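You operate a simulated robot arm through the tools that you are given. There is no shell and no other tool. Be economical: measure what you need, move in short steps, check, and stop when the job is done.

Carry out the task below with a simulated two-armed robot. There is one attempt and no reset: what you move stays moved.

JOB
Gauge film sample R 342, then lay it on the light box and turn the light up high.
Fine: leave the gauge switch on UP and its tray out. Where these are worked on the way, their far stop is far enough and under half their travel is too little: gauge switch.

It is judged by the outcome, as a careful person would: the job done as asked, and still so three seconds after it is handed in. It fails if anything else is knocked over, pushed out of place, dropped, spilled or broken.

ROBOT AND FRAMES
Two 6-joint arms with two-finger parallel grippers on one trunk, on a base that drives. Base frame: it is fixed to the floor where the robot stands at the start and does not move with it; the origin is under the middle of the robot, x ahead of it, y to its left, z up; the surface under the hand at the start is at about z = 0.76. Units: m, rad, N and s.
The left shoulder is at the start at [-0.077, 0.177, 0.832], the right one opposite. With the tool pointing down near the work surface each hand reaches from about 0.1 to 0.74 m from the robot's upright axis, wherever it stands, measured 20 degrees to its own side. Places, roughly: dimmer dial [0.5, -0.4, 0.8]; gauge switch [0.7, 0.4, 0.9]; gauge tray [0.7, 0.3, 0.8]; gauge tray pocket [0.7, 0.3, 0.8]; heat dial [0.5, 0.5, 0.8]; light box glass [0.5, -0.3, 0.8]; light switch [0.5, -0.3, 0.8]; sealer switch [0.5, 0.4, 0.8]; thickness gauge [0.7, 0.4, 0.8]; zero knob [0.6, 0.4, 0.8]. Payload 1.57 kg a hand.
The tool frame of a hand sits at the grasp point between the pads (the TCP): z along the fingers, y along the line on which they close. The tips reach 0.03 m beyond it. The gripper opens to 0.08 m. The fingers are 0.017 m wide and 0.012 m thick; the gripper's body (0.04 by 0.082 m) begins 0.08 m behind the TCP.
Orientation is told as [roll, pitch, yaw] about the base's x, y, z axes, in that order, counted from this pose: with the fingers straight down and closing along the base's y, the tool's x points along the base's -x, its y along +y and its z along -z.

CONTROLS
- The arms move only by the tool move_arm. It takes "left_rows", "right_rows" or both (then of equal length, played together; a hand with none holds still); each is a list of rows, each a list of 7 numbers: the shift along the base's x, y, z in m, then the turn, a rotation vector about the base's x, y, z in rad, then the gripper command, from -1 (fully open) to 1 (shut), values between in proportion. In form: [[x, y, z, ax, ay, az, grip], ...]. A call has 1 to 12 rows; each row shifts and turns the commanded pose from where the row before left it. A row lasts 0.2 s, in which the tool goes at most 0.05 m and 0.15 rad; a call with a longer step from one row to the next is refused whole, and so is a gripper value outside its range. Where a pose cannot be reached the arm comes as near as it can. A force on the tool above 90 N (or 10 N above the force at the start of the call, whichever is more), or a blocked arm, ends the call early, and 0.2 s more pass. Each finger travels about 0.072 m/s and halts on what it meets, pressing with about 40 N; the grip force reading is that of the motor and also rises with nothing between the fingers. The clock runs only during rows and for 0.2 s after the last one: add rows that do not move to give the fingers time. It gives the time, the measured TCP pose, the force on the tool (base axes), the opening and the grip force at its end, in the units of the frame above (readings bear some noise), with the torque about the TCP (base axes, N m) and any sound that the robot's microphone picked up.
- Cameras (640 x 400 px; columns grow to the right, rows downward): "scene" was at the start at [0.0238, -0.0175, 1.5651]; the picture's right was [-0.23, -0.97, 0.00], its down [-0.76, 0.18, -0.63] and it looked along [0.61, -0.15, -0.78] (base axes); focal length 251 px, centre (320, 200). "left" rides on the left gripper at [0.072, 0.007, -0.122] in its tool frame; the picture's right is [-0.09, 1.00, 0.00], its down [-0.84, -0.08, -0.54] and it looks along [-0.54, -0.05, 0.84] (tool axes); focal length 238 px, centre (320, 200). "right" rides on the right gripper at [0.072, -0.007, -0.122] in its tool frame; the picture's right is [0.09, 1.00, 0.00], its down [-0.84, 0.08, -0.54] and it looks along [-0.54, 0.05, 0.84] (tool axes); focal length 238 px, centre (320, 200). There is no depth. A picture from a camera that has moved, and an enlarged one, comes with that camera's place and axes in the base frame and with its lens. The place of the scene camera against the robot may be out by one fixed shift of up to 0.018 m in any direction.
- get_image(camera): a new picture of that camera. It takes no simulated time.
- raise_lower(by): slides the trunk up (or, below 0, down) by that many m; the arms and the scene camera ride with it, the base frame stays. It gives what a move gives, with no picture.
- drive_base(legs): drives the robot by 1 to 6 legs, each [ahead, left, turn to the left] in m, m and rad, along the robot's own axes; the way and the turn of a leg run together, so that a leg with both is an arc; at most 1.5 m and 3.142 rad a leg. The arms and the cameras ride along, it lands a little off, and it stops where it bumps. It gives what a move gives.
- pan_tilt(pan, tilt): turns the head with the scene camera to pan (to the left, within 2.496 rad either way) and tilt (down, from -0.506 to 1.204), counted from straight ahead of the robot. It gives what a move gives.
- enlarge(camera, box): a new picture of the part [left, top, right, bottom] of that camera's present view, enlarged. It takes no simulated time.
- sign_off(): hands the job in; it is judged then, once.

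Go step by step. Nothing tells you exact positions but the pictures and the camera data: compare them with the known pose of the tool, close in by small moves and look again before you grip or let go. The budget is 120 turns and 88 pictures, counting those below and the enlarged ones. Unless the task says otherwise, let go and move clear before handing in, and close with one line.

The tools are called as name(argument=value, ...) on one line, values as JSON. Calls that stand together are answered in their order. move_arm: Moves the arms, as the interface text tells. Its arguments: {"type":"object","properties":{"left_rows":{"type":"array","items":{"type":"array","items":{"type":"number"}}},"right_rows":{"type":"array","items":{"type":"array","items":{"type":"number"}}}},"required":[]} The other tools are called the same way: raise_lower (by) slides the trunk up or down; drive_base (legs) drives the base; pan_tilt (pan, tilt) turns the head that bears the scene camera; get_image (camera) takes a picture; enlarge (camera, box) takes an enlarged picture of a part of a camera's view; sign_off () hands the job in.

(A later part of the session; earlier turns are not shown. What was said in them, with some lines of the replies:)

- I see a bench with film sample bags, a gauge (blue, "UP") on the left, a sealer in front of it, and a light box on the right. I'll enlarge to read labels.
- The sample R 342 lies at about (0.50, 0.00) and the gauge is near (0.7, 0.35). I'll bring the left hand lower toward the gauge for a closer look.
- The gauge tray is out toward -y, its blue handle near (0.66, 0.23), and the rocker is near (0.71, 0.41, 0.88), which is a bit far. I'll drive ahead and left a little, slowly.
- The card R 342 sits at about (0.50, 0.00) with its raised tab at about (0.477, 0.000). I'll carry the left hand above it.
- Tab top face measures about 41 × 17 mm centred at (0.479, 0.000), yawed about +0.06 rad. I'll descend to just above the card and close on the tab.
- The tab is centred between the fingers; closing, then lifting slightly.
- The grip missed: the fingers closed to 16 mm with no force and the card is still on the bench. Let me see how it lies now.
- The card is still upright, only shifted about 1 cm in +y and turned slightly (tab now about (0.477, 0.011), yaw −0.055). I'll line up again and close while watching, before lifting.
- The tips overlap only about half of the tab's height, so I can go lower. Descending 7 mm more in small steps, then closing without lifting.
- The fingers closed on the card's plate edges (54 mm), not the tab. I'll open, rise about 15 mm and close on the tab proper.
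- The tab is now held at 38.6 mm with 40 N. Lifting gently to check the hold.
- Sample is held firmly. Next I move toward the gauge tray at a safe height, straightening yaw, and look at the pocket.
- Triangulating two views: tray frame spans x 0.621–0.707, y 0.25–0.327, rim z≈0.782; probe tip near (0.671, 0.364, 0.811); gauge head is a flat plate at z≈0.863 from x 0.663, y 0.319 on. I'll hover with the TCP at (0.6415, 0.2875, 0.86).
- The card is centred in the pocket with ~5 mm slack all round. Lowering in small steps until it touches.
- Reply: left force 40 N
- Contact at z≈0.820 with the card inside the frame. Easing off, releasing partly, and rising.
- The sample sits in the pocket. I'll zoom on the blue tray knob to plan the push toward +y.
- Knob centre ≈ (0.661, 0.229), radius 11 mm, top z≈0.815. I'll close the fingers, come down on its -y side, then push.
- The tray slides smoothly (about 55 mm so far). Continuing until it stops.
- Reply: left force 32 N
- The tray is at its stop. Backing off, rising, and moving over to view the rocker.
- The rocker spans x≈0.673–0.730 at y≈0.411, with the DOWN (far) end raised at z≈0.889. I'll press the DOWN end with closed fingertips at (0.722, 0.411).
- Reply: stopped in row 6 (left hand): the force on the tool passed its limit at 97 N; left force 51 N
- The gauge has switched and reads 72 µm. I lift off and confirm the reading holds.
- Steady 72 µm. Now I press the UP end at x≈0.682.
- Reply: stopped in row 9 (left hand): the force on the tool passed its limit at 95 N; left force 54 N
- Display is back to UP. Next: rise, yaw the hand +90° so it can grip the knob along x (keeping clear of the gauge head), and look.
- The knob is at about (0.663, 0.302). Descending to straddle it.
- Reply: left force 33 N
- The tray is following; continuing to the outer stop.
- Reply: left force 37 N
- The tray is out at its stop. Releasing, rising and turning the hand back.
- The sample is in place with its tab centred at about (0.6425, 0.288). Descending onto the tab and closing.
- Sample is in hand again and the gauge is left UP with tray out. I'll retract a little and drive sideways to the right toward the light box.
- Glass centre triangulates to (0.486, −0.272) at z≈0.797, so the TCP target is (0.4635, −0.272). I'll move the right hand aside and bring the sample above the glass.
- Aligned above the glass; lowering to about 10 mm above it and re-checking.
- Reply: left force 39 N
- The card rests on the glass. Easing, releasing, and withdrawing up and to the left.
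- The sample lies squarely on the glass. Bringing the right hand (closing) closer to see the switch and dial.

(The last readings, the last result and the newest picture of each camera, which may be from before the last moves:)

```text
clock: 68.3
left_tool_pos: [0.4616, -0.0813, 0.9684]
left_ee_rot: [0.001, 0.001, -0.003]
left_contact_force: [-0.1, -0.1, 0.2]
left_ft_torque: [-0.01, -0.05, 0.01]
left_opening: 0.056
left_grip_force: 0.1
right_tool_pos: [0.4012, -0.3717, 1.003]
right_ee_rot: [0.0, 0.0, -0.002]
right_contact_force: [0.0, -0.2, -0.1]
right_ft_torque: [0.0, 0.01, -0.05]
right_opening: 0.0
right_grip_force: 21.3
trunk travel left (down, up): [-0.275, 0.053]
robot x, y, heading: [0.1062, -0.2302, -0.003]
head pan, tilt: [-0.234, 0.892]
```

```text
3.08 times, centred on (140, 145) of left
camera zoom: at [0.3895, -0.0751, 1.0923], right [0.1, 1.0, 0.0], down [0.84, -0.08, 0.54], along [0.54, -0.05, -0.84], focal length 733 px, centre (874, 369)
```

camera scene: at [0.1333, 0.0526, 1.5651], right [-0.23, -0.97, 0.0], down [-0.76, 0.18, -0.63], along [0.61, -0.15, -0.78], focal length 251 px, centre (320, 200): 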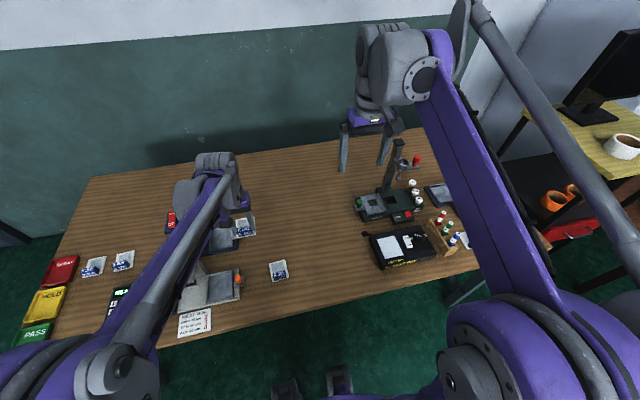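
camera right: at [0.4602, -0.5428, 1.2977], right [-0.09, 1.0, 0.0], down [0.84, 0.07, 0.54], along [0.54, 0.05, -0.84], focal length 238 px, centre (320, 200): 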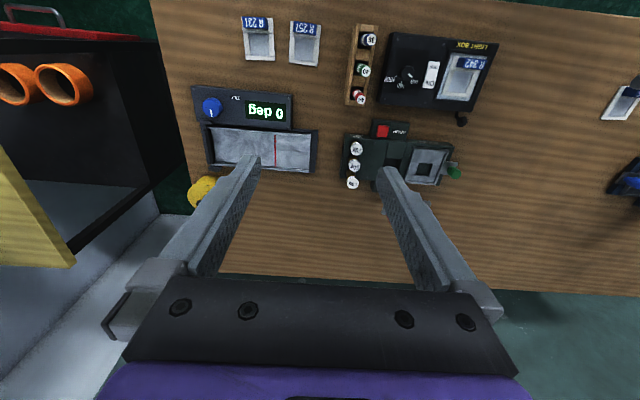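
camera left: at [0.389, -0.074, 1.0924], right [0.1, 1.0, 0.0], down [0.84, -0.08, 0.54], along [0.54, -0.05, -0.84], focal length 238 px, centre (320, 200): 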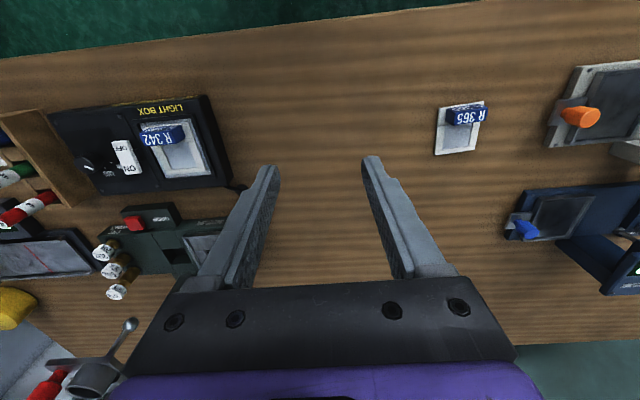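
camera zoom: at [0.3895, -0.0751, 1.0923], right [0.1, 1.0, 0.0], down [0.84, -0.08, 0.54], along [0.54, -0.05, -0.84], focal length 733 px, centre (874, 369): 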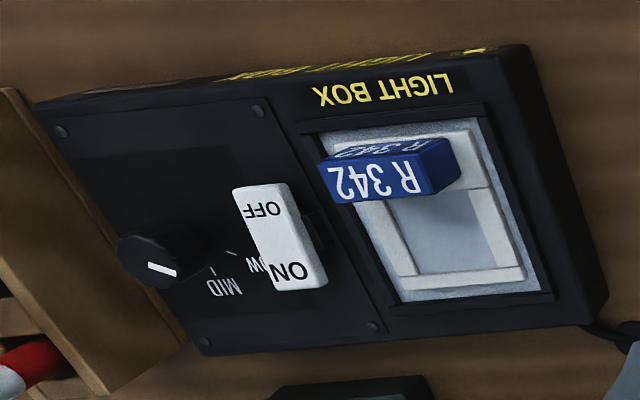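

The rocker spans x 0.463–0.504 at y≈−0.333, with the ON (far) end raised at z≈0.813, so the light is off. I'll press ON at (0.497, −0.333).

move_arm(right_rows=[[0.024, 0.01, 0, 0, 0, 0, 1], [0.024, 0.01, -0.02, 0, 0, 0, 1], [0.024, 0.01, -0.035, 0, 0, 0, 1], [0.024, 0.009, -0.04, 0, 0, 0, 1], [0, 0, -0.038, 0, 0, 0, 1], [0, 0, 0, 0, 0, 0, 1]])

get_image(camera="right")

enlarge(camera="left", box=[40, 80, 240, 210])

```text
clock: 69.7
left_tool_pos: [0.4619, -0.0807, 0.969]
left_ee_rot: [0.002, 0.001, -0.005]
left_contact_force: [-0.4, 0.6, 0.0]
left_ft_torque: [0.0, 0.01, 0.03]
left_opening: 0.056
left_grip_force: 0.1
right_tool_pos: [0.4999, -0.3327, 0.8736]
right_ee_rot: [-0.002, 0.0, -0.004]
right_contact_force: [-0.6, -0.3, -0.6]
right_ft_torque: [-0.02, -0.01, -0.01]
right_opening: 0.0
right_grip_force: 21.6
trunk travel left (down, up): [-0.275, 0.053]
robot x, y, heading: [0.1093, -0.229, -0.005]
head pan, tilt: [-0.234, 0.892]
```

```text
25 pictures are left
camera right: at [0.4287, -0.3389, 0.9948], right [-0.09, 1.0, 0.0], down [0.84, 0.07, 0.54], along [0.54, 0.05, -0.84], focal length 238 px, centre (320, 200)
```

right: 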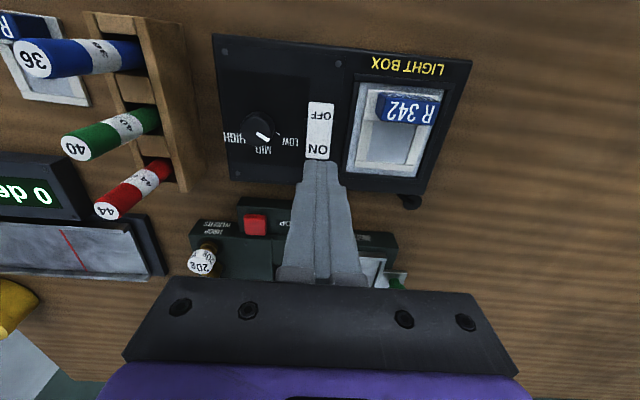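

```text
3.08 times, centred on (140, 145) of left
camera zoom: at [0.389, -0.0749, 1.0924], right [0.1, 1.0, 0.0], down [0.84, -0.08, 0.54], along [0.54, -0.05, -0.84], focal length 733 px, centre (874, 369)
```

zoom: 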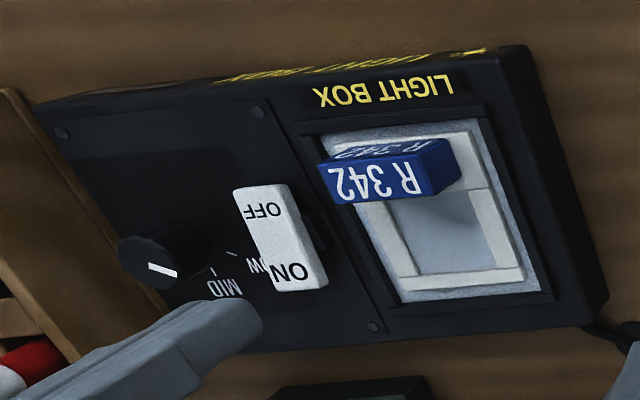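

move_arm(right_rows=[[-0.004, -0.001, -0.015, 0, 0, 0, 1], [0, 0, -0.01, 0, 0, 0, 1], [0, 0, -0.005, 0, 0, 0, 1], [0, 0, -0.004, 0, 0, 0, 1], [0, 0, -0.003, 0, 0, 0, 1], [0, 0, -0.003, 0, 0, 0, 1], [0, 0, -0.002, 0, 0, 0, 1], [0, 0, -0.002, 0, 0, 0, 1]])

get_image(camera="right")

```text
clock: 71.3
left_tool_pos: [0.4589, -0.0819, 0.9718]
left_ee_rot: [-0.001, 0.0, -0.003]
left_contact_force: [-0.5, -0.3, -0.2]
left_ft_torque: [-0.02, -0.01, 0.01]
left_opening: 0.056
left_grip_force: 0.0
right_tool_pos: [0.4937, -0.333, 0.8355]
right_ee_rot: [-0.001, -0.006, -0.004]
right_contact_force: [0.3, -1.2, 68.6]
right_ft_torque: [-0.03, 0.46, -0.04]
right_opening: 0.0
right_grip_force: 21.1
trunk travel left (down, up): [-0.275, 0.053]
robot x, y, heading: [0.111, -0.2278, -0.002]
head pan, tilt: [-0.234, 0.892]
stopped in row 8 (right hand): the force on the tool passed its limit at 99 N (the readings are from after the stop); the commanded pose is now the measured one
```

```text
23 pictures are left
camera right: at [0.4218, -0.3399, 0.9574], right [-0.09, 1.0, 0.0], down [0.83, 0.08, 0.55], along [0.54, 0.05, -0.84], focal length 238 px, centre (320, 200)
```

right: 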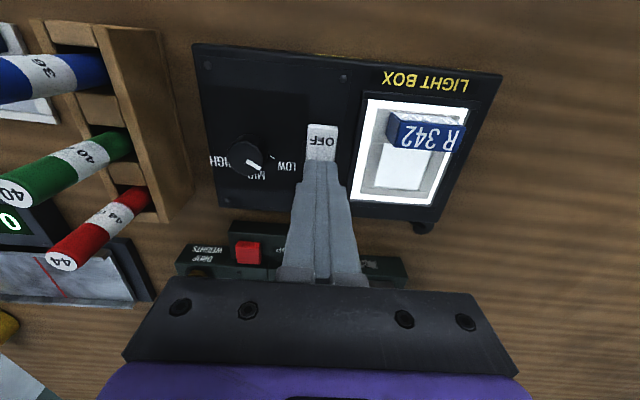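

The light is on. Now the dimmer dial at about (0.483, −0.378, top z≈0.82): I'll rise and look closely at its marks.

move_arm(right_rows=[[0, 0, 0.01, 0, 0, 0, 1], [0, 0, 0.04, 0, 0.006, 0, 1], [-0.03, -0.02, 0.03, 0, 0, 0, 1], [-0.03, -0.02, 0.02, 0, 0, 0, 0.5], [0, 0, 0, 0, 0, 0, 0]])

enlarge(camera="right", box=[250, 100, 410, 210])

```text
clock: 72.5
left_tool_pos: [0.4625, -0.0817, 0.9698]
left_ee_rot: [0.002, 0.001, -0.006]
left_contact_force: [0.7, 0.1, -0.1]
left_ft_torque: [0.03, 0.08, 0.01]
left_opening: 0.0559
left_grip_force: 0.0
right_tool_pos: [0.4361, -0.376, 0.9341]
right_ee_rot: [-0.001, 0.005, -0.005]
right_contact_force: [1.0, 0.1, -0.2]
right_ft_torque: [-0.01, -0.02, 0.0]
right_opening: 0.0399
right_grip_force: 0.0
trunk travel left (down, up): [-0.275, 0.053]
robot x, y, heading: [0.1088, -0.2283, -0.004]
head pan, tilt: [-0.234, 0.892]
```

```text
3.64 times, centred on (330, 155) of right
camera zoom: at [0.3653, -0.3816, 1.0553], right [-0.09, 1.0, 0.0], down [0.84, 0.08, 0.54], along [0.54, 0.05, -0.84], focal length 867 px, centre (284, 364)
```

zoom: 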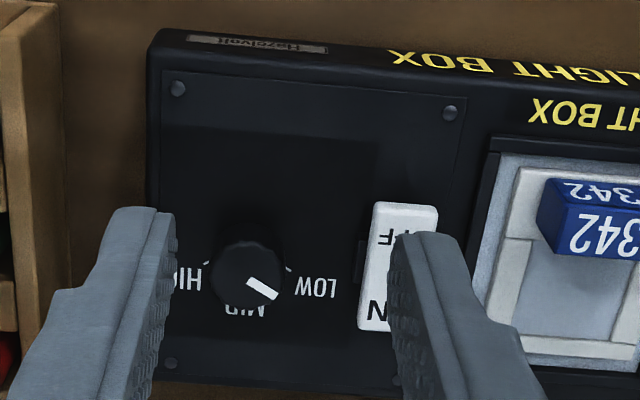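

Dial centre ≈ (0.486, −0.380); LOW is at +60° and HIGH at −60° about vertical from +x, so a clockwise turn of ~2.1 rad is needed. I'll yaw the right hand +1.05 above the dial first.

move_arm(right_rows=[[0.01, -0.001, 0, 0, -0.005, 0.15, 0], [0.01, -0.001, 0, 0, 0, 0.15, 0], [0.01, -0.001, 0, 0, 0, 0.15, 0], [0.01, -0.001, 0, 0, 0, 0.15, 0], [0.01, 0, 0, 0, 0, 0.15, 0], [0, 0, 0, 0, 0, 0.15, 0], [0, 0, 0, 0, 0, 0.15, 0], [0, 0, -0.03, 0, 0, 0, 0], [0, 0, -0.03, 0, 0, 0, 0], [0, 0, 0, 0, 0, 0, 0]])

get_image(camera="right")

```text
clock: 74.7
left_tool_pos: [0.4619, -0.0824, 0.9704]
left_ee_rot: [0.001, -0.001, -0.003]
left_contact_force: [0.0, 0.3, -0.5]
left_ft_torque: [-0.02, 0.01, 0.03]
left_opening: 0.0559
left_grip_force: 0.0
right_tool_pos: [0.4856, -0.3782, 0.8729]
right_ee_rot: [-0.002, -0.001, 1.047]
right_contact_force: [-0.2, -1.2, -0.2]
right_ft_torque: [0.0, -0.02, -0.02]
right_opening: 0.0398
right_grip_force: 0.1
trunk travel left (down, up): [-0.275, 0.053]
robot x, y, heading: [0.1105, -0.2295, -0.002]
head pan, tilt: [-0.234, 0.892]
```

```text
21 pictures are left
camera right: at [0.4561, -0.4422, 0.9946], right [-0.91, 0.42, 0.0], down [0.35, 0.76, 0.54], along [0.23, 0.49, -0.84], focal length 238 px, centre (320, 200)
```

right: 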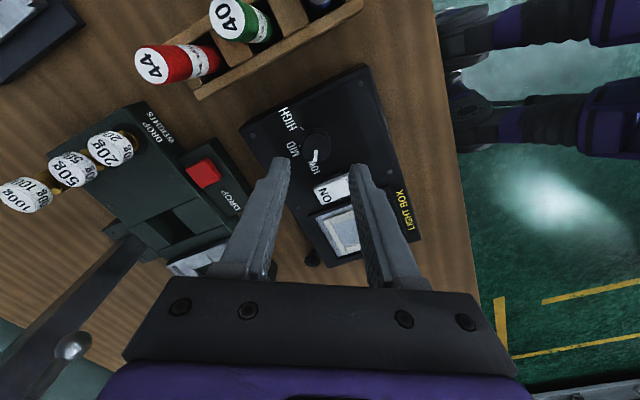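

move_arm(right_rows=[[0, -0.004, -0.012, 0, 0, 0, 0], [0, 0, -0.012, 0, 0, 0, 0], [0, 0, -0.008, 0, 0, 0, 0], [0, 0, -0.004, 0, 0, 0, 0], [0, 0, 0, 0, 0, 0, 0]])

enlarge(camera="right", box=[220, 90, 420, 220])

```text
clock: 75.9
left_tool_pos: [0.4618, -0.0819, 0.9702]
left_ee_rot: [0.001, 0.001, -0.004]
left_contact_force: [-0.1, 0.6, -0.1]
left_ft_torque: [-0.04, -0.01, 0.01]
left_opening: 0.0558
left_grip_force: 0.0
right_tool_pos: [0.4847, -0.3817, 0.8358]
right_ee_rot: [-0.001, -0.003, 1.045]
right_contact_force: [0.0, -0.2, -0.8]
right_ft_torque: [-0.01, 0.01, 0.04]
right_opening: 0.0401
right_grip_force: 0.0
trunk travel left (down, up): [-0.275, 0.053]
robot x, y, heading: [0.1104, -0.2304, -0.002]
head pan, tilt: [-0.234, 0.892]
```

```text
3.08 times, centred on (320, 155) of right
camera zoom: at [0.456, -0.4479, 0.9587], right [-0.91, 0.42, 0.0], down [0.35, 0.76, 0.54], along [0.23, 0.49, -0.84], focal length 733 px, centre (320, 338)
```

zoom: 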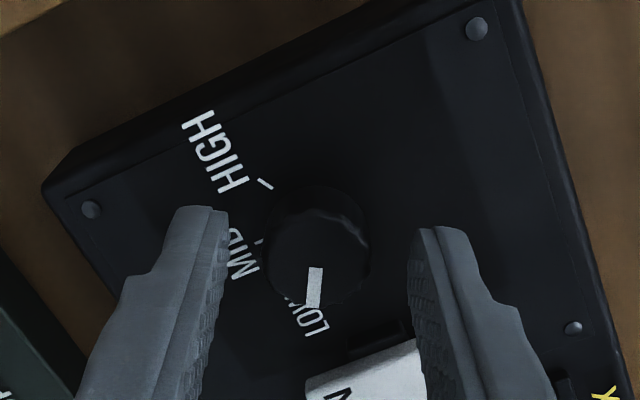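

move_arm(right_rows=[[0.001, -0.002, 0, 0, 0, 0, 0], [0, 0, 0, 0, 0, 0, 0.4], [0, 0, 0, 0, 0, 0, 0.8], [0, 0, 0, 0, 0, 0, 0.8]])

```text
clock: 76.9
left_tool_pos: [0.4618, -0.0804, 0.9695]
left_ee_rot: [0.001, -0.002, -0.003]
left_contact_force: [-1.0, -0.4, 1.0]
left_ft_torque: [0.01, 0.01, 0.03]
left_opening: 0.0561
left_grip_force: 0.0
right_tool_pos: [0.4852, -0.383, 0.8365]
right_ee_rot: [-0.001, -0.001, 1.047]
right_contact_force: [-6.9, 4.5, -6.6]
right_ft_torque: [0.19, 0.29, -0.03]
right_opening: 0.0232
right_grip_force: 35.3
trunk travel left (down, up): [-0.275, 0.053]
robot x, y, heading: [0.1095, -0.2271, -0.006]
head pan, tilt: [-0.234, 0.892]
```

The dial is gripped (23 mm). Turning it clockwise in steps.

move_arm(right_rows=[[0, 0, 0, 0, 0, -0.12, 0.8], [0, 0, 0, 0, 0, -0.12, 0.8], [0, 0, 0, 0, 0, -0.12, 0.8], [0, 0, 0, 0, 0, -0.12, 0.8], [0, 0, 0, 0, 0, -0.12, 0.8], [0, 0, 0, 0, 0, -0.12, 0.8], [0, 0, 0, 0, 0, -0.12, 0.8], [0, 0, 0, 0, 0, -0.12, 0.8], [0, 0, 0, 0, 0, -0.12, 0.8], [0, 0, 0, 0, 0, 0, 0.8]])

enlarge(camera="right", box=[220, 90, 420, 220])

```text
clock: 79.1
left_tool_pos: [0.4602, -0.0799, 0.9707]
left_ee_rot: [-0.002, 0.001, -0.005]
left_contact_force: [-0.2, -0.2, 1.1]
left_ft_torque: [-0.04, 0.03, 0.03]
left_opening: 0.0561
left_grip_force: 0.0
right_tool_pos: [0.4841, -0.3821, 0.8377]
right_ee_rot: [0.0, 0.002, -0.035]
right_contact_force: [-19.5, 21.7, -19.1]
right_ft_torque: [0.56, 0.71, 0.02]
right_opening: 0.0232
right_grip_force: 35.8
trunk travel left (down, up): [-0.275, 0.053]
robot x, y, heading: [0.1074, -0.227, -0.007]
head pan, tilt: [-0.234, 0.892]
```

```text
3.08 times, centred on (320, 155) of right
camera zoom: at [0.414, -0.3863, 0.959], right [-0.06, 1.0, 0.0], down [0.84, 0.05, 0.54], along [0.54, 0.03, -0.84], focal length 733 px, centre (320, 338)
```

zoom: 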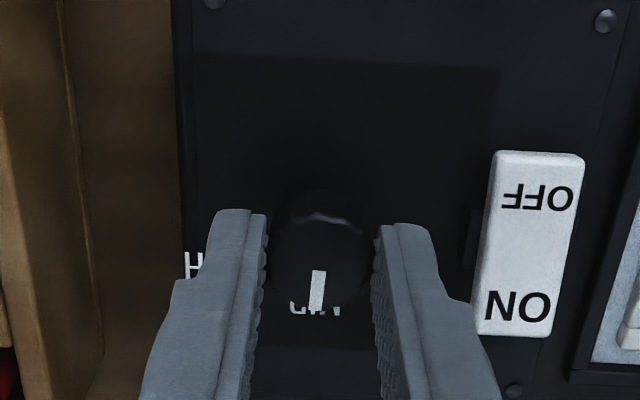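

Pointer at MID. Continuing to HIGH.

move_arm(right_rows=[[-0.001, 0.001, 0, 0, 0, -0.12, 0.8], [0, 0, 0, 0, 0, -0.12, 0.8], [0, 0, 0, 0, 0, -0.12, 0.8], [0, 0, 0, 0, 0, -0.12, 0.8], [0, 0, 0, 0, 0, -0.12, 0.8], [0, 0, 0, 0, 0, -0.12, 0.8], [0, 0, 0, 0, 0, -0.12, 0.8], [0, 0, 0, 0, 0, -0.12, 0.8], [0, 0, 0, 0, 0, -0.06, 0.8], [0, 0, 0, 0, 0, 0, 0.8]])

enlarge(camera="right", box=[220, 90, 420, 220])

```text
clock: 81.3
left_tool_pos: [0.4619, -0.0795, 0.9701]
left_ee_rot: [-0.001, -0.002, -0.005]
left_contact_force: [0.5, 0.4, -0.6]
left_ft_torque: [-0.02, 0.01, 0.0]
left_opening: 0.056
left_grip_force: 0.0
right_tool_pos: [0.4852, -0.3806, 0.8376]
right_ee_rot: [0.0, -0.002, -1.057]
right_contact_force: [3.9, 16.9, 2.3]
right_ft_torque: [0.67, -0.07, 0.27]
right_opening: 0.0232
right_grip_force: 35.7
trunk travel left (down, up): [-0.275, 0.053]
robot x, y, heading: [0.1097, -0.2262, -0.001]
head pan, tilt: [-0.234, 0.892]
```

```text
3.08 times, centred on (320, 155) of right
camera zoom: at [0.4456, -0.3219, 0.959], right [0.82, 0.57, 0.0], down [0.48, -0.69, 0.54], along [0.31, -0.45, -0.84], focal length 733 px, centre (320, 338)
```

zoom: 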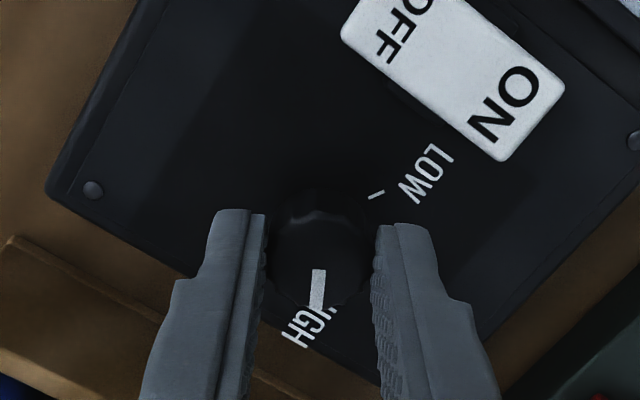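

Pointer is at HIGH with a slight rise in torque; a small extra turn to make sure it's at the end.

move_arm(right_rows=[[0, 0.001, 0, 0, 0, -0.05, 0.8], [0, 0, 0, 0, 0, -0.05, 0.8], [0, 0, 0, 0, 0, 0, 0.8]])

```text
clock: 82.1
left_tool_pos: [0.4623, -0.0806, 0.9688]
left_ee_rot: [0.001, 0.003, -0.003]
left_contact_force: [0.3, -0.5, 0.1]
left_ft_torque: [-0.02, 0.03, 0.0]
left_opening: 0.0563
left_grip_force: 0.0
right_tool_pos: [0.4852, -0.3816, 0.8369]
right_ee_rot: [-0.002, -0.003, -1.156]
right_contact_force: [12.3, 6.9, 3.9]
right_ft_torque: [-0.07, -0.52, 0.23]
right_opening: 0.023
right_grip_force: 36.0
trunk travel left (down, up): [-0.275, 0.053]
robot x, y, heading: [0.1102, -0.2312, -0.001]
head pan, tilt: [-0.234, 0.892]
```

move_arm(right_rows=[[0, 0, 0, 0, 0, 0, 0.2], [0, 0, 0, 0, 0, 0, 0], [0, 0, 0.02, 0, 0, 0, 0], [0, 0, 0.045, 0, 0, 0, 0], [-0.02, -0.01, 0.045, 0, 0, 0.14, 0], [-0.02, -0.01, 0.04, 0, 0, 0.14, 0], [-0.02, -0.01, 0.02, 0, 0, 0.14, 0], [0, -0.01, 0, 0, 0, 0.14, 0], [0, -0.01, 0, 0, 0, 0.14, 0], [0, -0.01, 0, 0, 0, 0.14, 0], [0, 0, 0, 0, 0, 0.14, 0], [0, 0, 0, 0, 0, 0.14, 0]])

get_image(camera="right")

enlarge(camera="left", box=[40, 80, 240, 210])

```text
refused: row 5 steps farther than a row can; nothing moved
```

```text
17 pictures are left
camera right: at [0.4522, -0.3185, 0.9589], right [0.87, 0.49, 0.0], down [0.41, -0.73, 0.54], along [0.26, -0.48, -0.84], focal length 238 px, centre (320, 200)
```

right: 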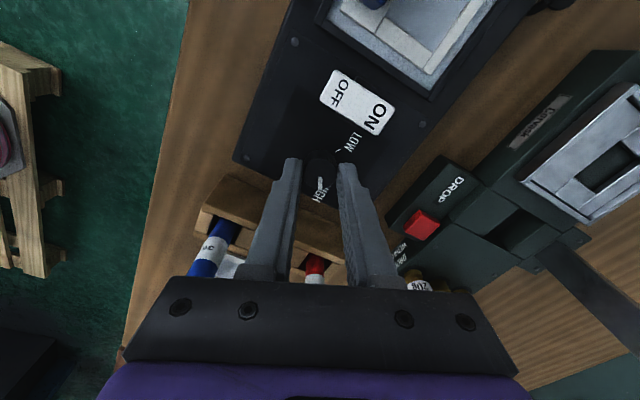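

```text
3.08 times, centred on (140, 145) of left
camera zoom: at [0.3904, -0.0744, 1.0921], right [0.1, 1.0, 0.0], down [0.84, -0.08, 0.54], along [0.54, -0.05, -0.84], focal length 733 px, centre (874, 369)
```

zoom: 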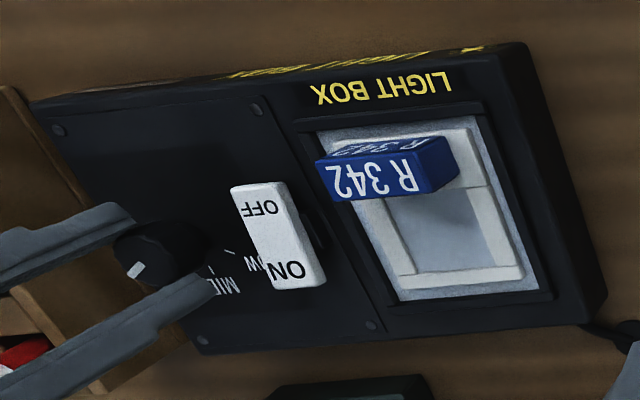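

The light is off again: the rocker evidently sprang back because my press was too near the pivot. First I release the dial (now at HIGH) and rise.

move_arm(right_rows=[[0, 0, 0, 0, 0, 0, 0.2], [0, 0, 0, 0, 0, 0, 0], [0, 0, 0.02, 0, 0, 0, 0], [0, 0, 0.045, 0, 0, 0, 0], [0, 0.005, 0.03, 0, 0, 0.145, 0.5], [0, 0.01, 0, 0, 0, 0.145, 1], [0, 0.01, 0, 0, 0, 0.145, 1], [0, 0.01, 0, 0, 0, 0.145, 1], [0, 0.01, 0, 0, 0, 0.145, 1], [0, 0.003, 0, 0, 0, 0.145, 1], [0.01, 0, 0, 0, 0, 0.145, 1], [0.01, 0, 0, 0, 0, 0.14, 1]])

get_image(camera="right")

```text
clock: 84.7
left_tool_pos: [0.4621, -0.0818, 0.9692]
left_ee_rot: [0.002, 0.001, -0.004]
left_contact_force: [0.7, 0.7, 0.1]
left_ft_torque: [0.0, -0.01, 0.04]
left_opening: 0.0558
left_grip_force: 0.0
right_tool_pos: [0.506, -0.3347, 0.9315]
right_ee_rot: [-0.001, -0.002, 0.001]
right_contact_force: [0.2, -0.7, -0.2]
right_ft_torque: [0.02, -0.03, -0.01]
right_opening: 0.0
right_grip_force: 21.3
trunk travel left (down, up): [-0.275, 0.053]
robot x, y, heading: [0.1086, -0.2277, -0.007]
head pan, tilt: [-0.234, 0.892]
```

```text
15 pictures are left
camera right: at [0.435, -0.3409, 1.0539], right [-0.09, 1.0, 0.0], down [0.84, 0.08, 0.54], along [0.54, 0.05, -0.84], focal length 238 px, centre (320, 200)
```

right: 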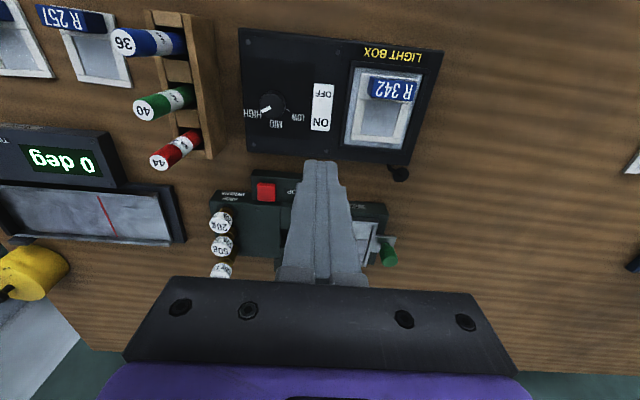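

Dial pointer is on HIGH. Pressing the ON end again, nearer its tip (x≈0.503) and fully to the stop.

move_arm(right_rows=[[-0.002, 0.001, -0.04, 0, 0, 0, 1], [0, 0, -0.035, 0, 0, 0, 1], [0, 0, -0.01, 0, 0, 0, 1], [0, 0, -0.005, 0, 0, 0, 1], [0, 0, -0.003, 0, 0, 0, 1], [0, 0, -0.003, 0, 0, 0, 1], [0, 0, -0.002, 0, 0, 0, 1], [0, 0, -0.002, 0, 0, 0, 1], [0, 0, -0.002, 0, 0, 0, 1], [0, 0, -0.002, 0, 0, 0, 1]])

get_image(camera="right")

```text
clock: 86.8
left_tool_pos: [0.4593, -0.0814, 0.9714]
left_ee_rot: [0.002, 0.0, -0.002]
left_contact_force: [0.3, 1.0, 0.1]
left_ft_torque: [0.01, -0.01, -0.01]
left_opening: 0.056
left_grip_force: 0.1
right_tool_pos: [0.5026, -0.3342, 0.8351]
right_ee_rot: [-0.004, -0.005, 0.001]
right_contact_force: [1.4, -1.3, 66.1]
right_ft_torque: [0.01, 0.49, 0.0]
right_opening: 0.0
right_grip_force: 21.2
trunk travel left (down, up): [-0.275, 0.053]
robot x, y, heading: [0.1074, -0.2236, 0.001]
head pan, tilt: [-0.234, 0.892]
stopped in row 10 (right hand): the force on the tool passed its limit at 100 N (the readings are from after the stop); the commanded pose is now the measured one
```

```text
14 pictures are left
camera right: at [0.4309, -0.3394, 0.9562], right [-0.09, 1.0, 0.0], down [0.83, 0.08, 0.55], along [0.54, 0.05, -0.84], focal length 238 px, centre (320, 200)
```

right: 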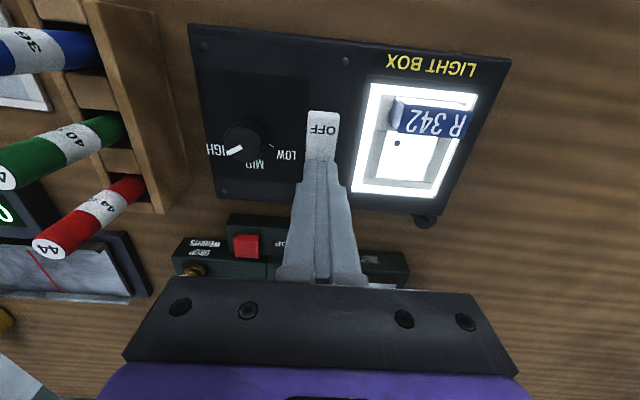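

Light is bright with the dial at HIGH. Lifting straight up to see whether the switch stays.

move_arm(right_rows=[[0, 0, 0.005, 0, 0, 0, 1], [0, 0, 0.015, 0, 0, 0, 1], [0, 0, 0.03, 0, 0.005, 0, 1]])

get_image(camera="right")

```text
clock: 87.6
left_tool_pos: [0.4619, -0.0827, 0.9689]
left_ee_rot: [0.002, -0.002, -0.004]
left_contact_force: [-0.7, -0.2, -0.1]
left_ft_torque: [-0.01, -0.05, -0.03]
left_opening: 0.0561
left_grip_force: 0.0
right_tool_pos: [0.5043, -0.3328, 0.8842]
right_ee_rot: [-0.004, 0.003, 0.0]
right_contact_force: [0.2, -0.1, -0.7]
right_ft_torque: [0.01, 0.01, -0.03]
right_opening: 0.0
right_grip_force: 21.5
trunk travel left (down, up): [-0.275, 0.053]
robot x, y, heading: [0.1123, -0.2295, -0.0]
head pan, tilt: [-0.234, 0.892]
```

```text
13 pictures are left
camera right: at [0.4336, -0.3401, 1.0052], right [-0.09, 1.0, 0.0], down [0.84, 0.08, 0.54], along [0.54, 0.05, -0.84], focal length 238 px, centre (320, 200)
```

right: 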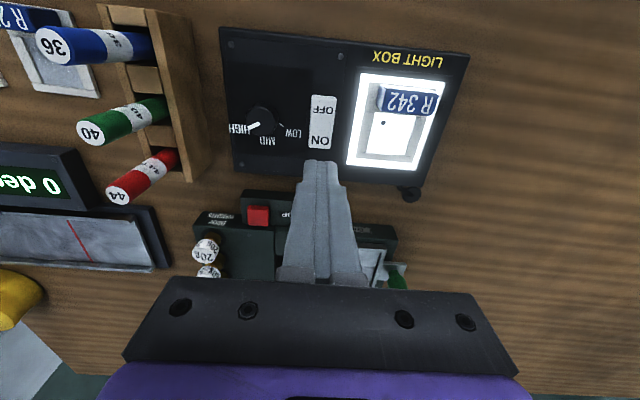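

It stays on. I withdraw the right hand well clear and wait to confirm.

move_arm(right_rows=[[0, 0, 0.04, 0, 0, 0, 1], [0, 0, 0.045, 0, 0, 0, 1], [0, 0, 0.045, 0, 0, 0, 1], [0, -0.03, 0.03, 0, 0, 0, 1], [0, -0.04, 0, 0, 0, 0, 1], [0, -0.04, 0, 0, 0, 0, 1], [0, 0, 0, 0, 0, 0, 1], [0, 0, 0, 0, 0, 0, 1], [0, 0, 0, 0, 0, 0, 1], [0, 0, 0, 0, 0, 0, 1], [0, 0, 0, 0, 0, 0, 1], [0, 0, 0, 0, 0, 0, 1]])

enlarge(camera="right", box=[220, 40, 460, 190])

get_image(camera="left")

get_image(camera="scene")

```text
clock: 90.2
left_tool_pos: [0.4611, -0.0807, 0.9686]
left_ee_rot: [0.001, 0.001, -0.003]
left_contact_force: [-0.1, -0.2, -0.4]
left_ft_torque: [-0.02, 0.0, -0.01]
left_opening: 0.0561
left_grip_force: 0.1
right_tool_pos: [0.5038, -0.4443, 1.0413]
right_ee_rot: [-0.002, 0.004, 0.0]
right_contact_force: [-0.2, -0.7, -0.4]
right_ft_torque: [0.02, -0.01, 0.0]
right_opening: 0.0
right_grip_force: 21.3
trunk travel left (down, up): [-0.275, 0.053]
robot x, y, heading: [0.1091, -0.2286, -0.004]
head pan, tilt: [-0.234, 0.892]
```

```text
2.67 times, centred on (340, 115) of right
camera zoom: at [0.4339, -0.4502, 1.1639], right [-0.09, 1.0, 0.0], down [0.84, 0.08, 0.54], along [0.54, 0.05, -0.84], focal length 636 px, centre (267, 427)
```

zoom: 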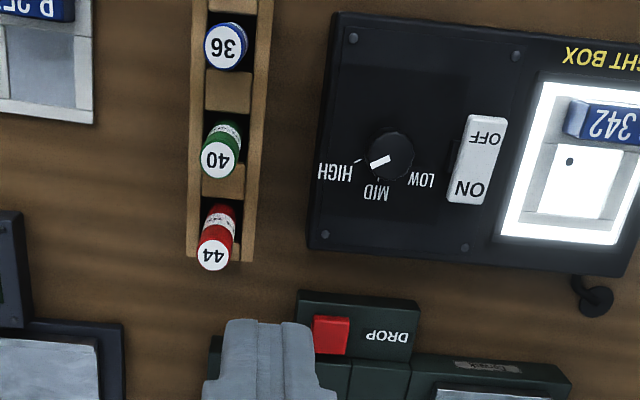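

```text
11 pictures are left
camera left: at [0.3895, -0.0751, 1.0924], right [0.1, 1.0, 0.0], down [0.84, -0.08, 0.54], along [0.54, -0.05, -0.84], focal length 238 px, centre (320, 200)
```

left: 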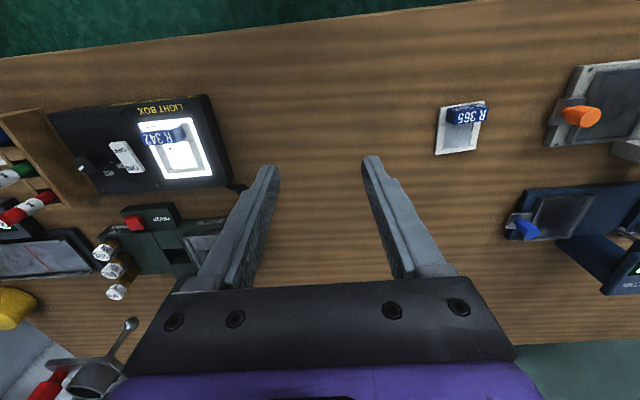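

```text
10 pictures are left
camera scene: at [0.134, -0.2463, 1.5651], right [-0.23, -0.97, 0.0], down [-0.76, 0.18, -0.63], along [0.61, -0.15, -0.78], focal length 251 px, centre (320, 200)
```

scene: 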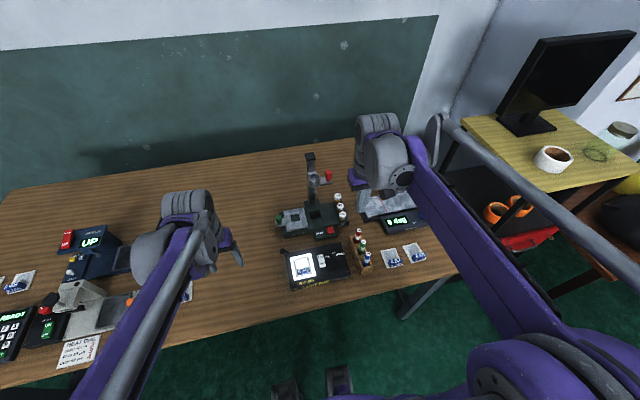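

Everything checks out: the sample is on the lit glass, the dial is at HIGH, the switch is holding ON, and the gauge shows UP with its tray out. Nothing else has moved, so I'm handing in.

sign_off()

```text
The job is handed in.
```

R 342 measured 72 µm on the gauge and now lies on the light box, with the light on and the dimmer at HIGH; the gauge is left on UP with its tray out.
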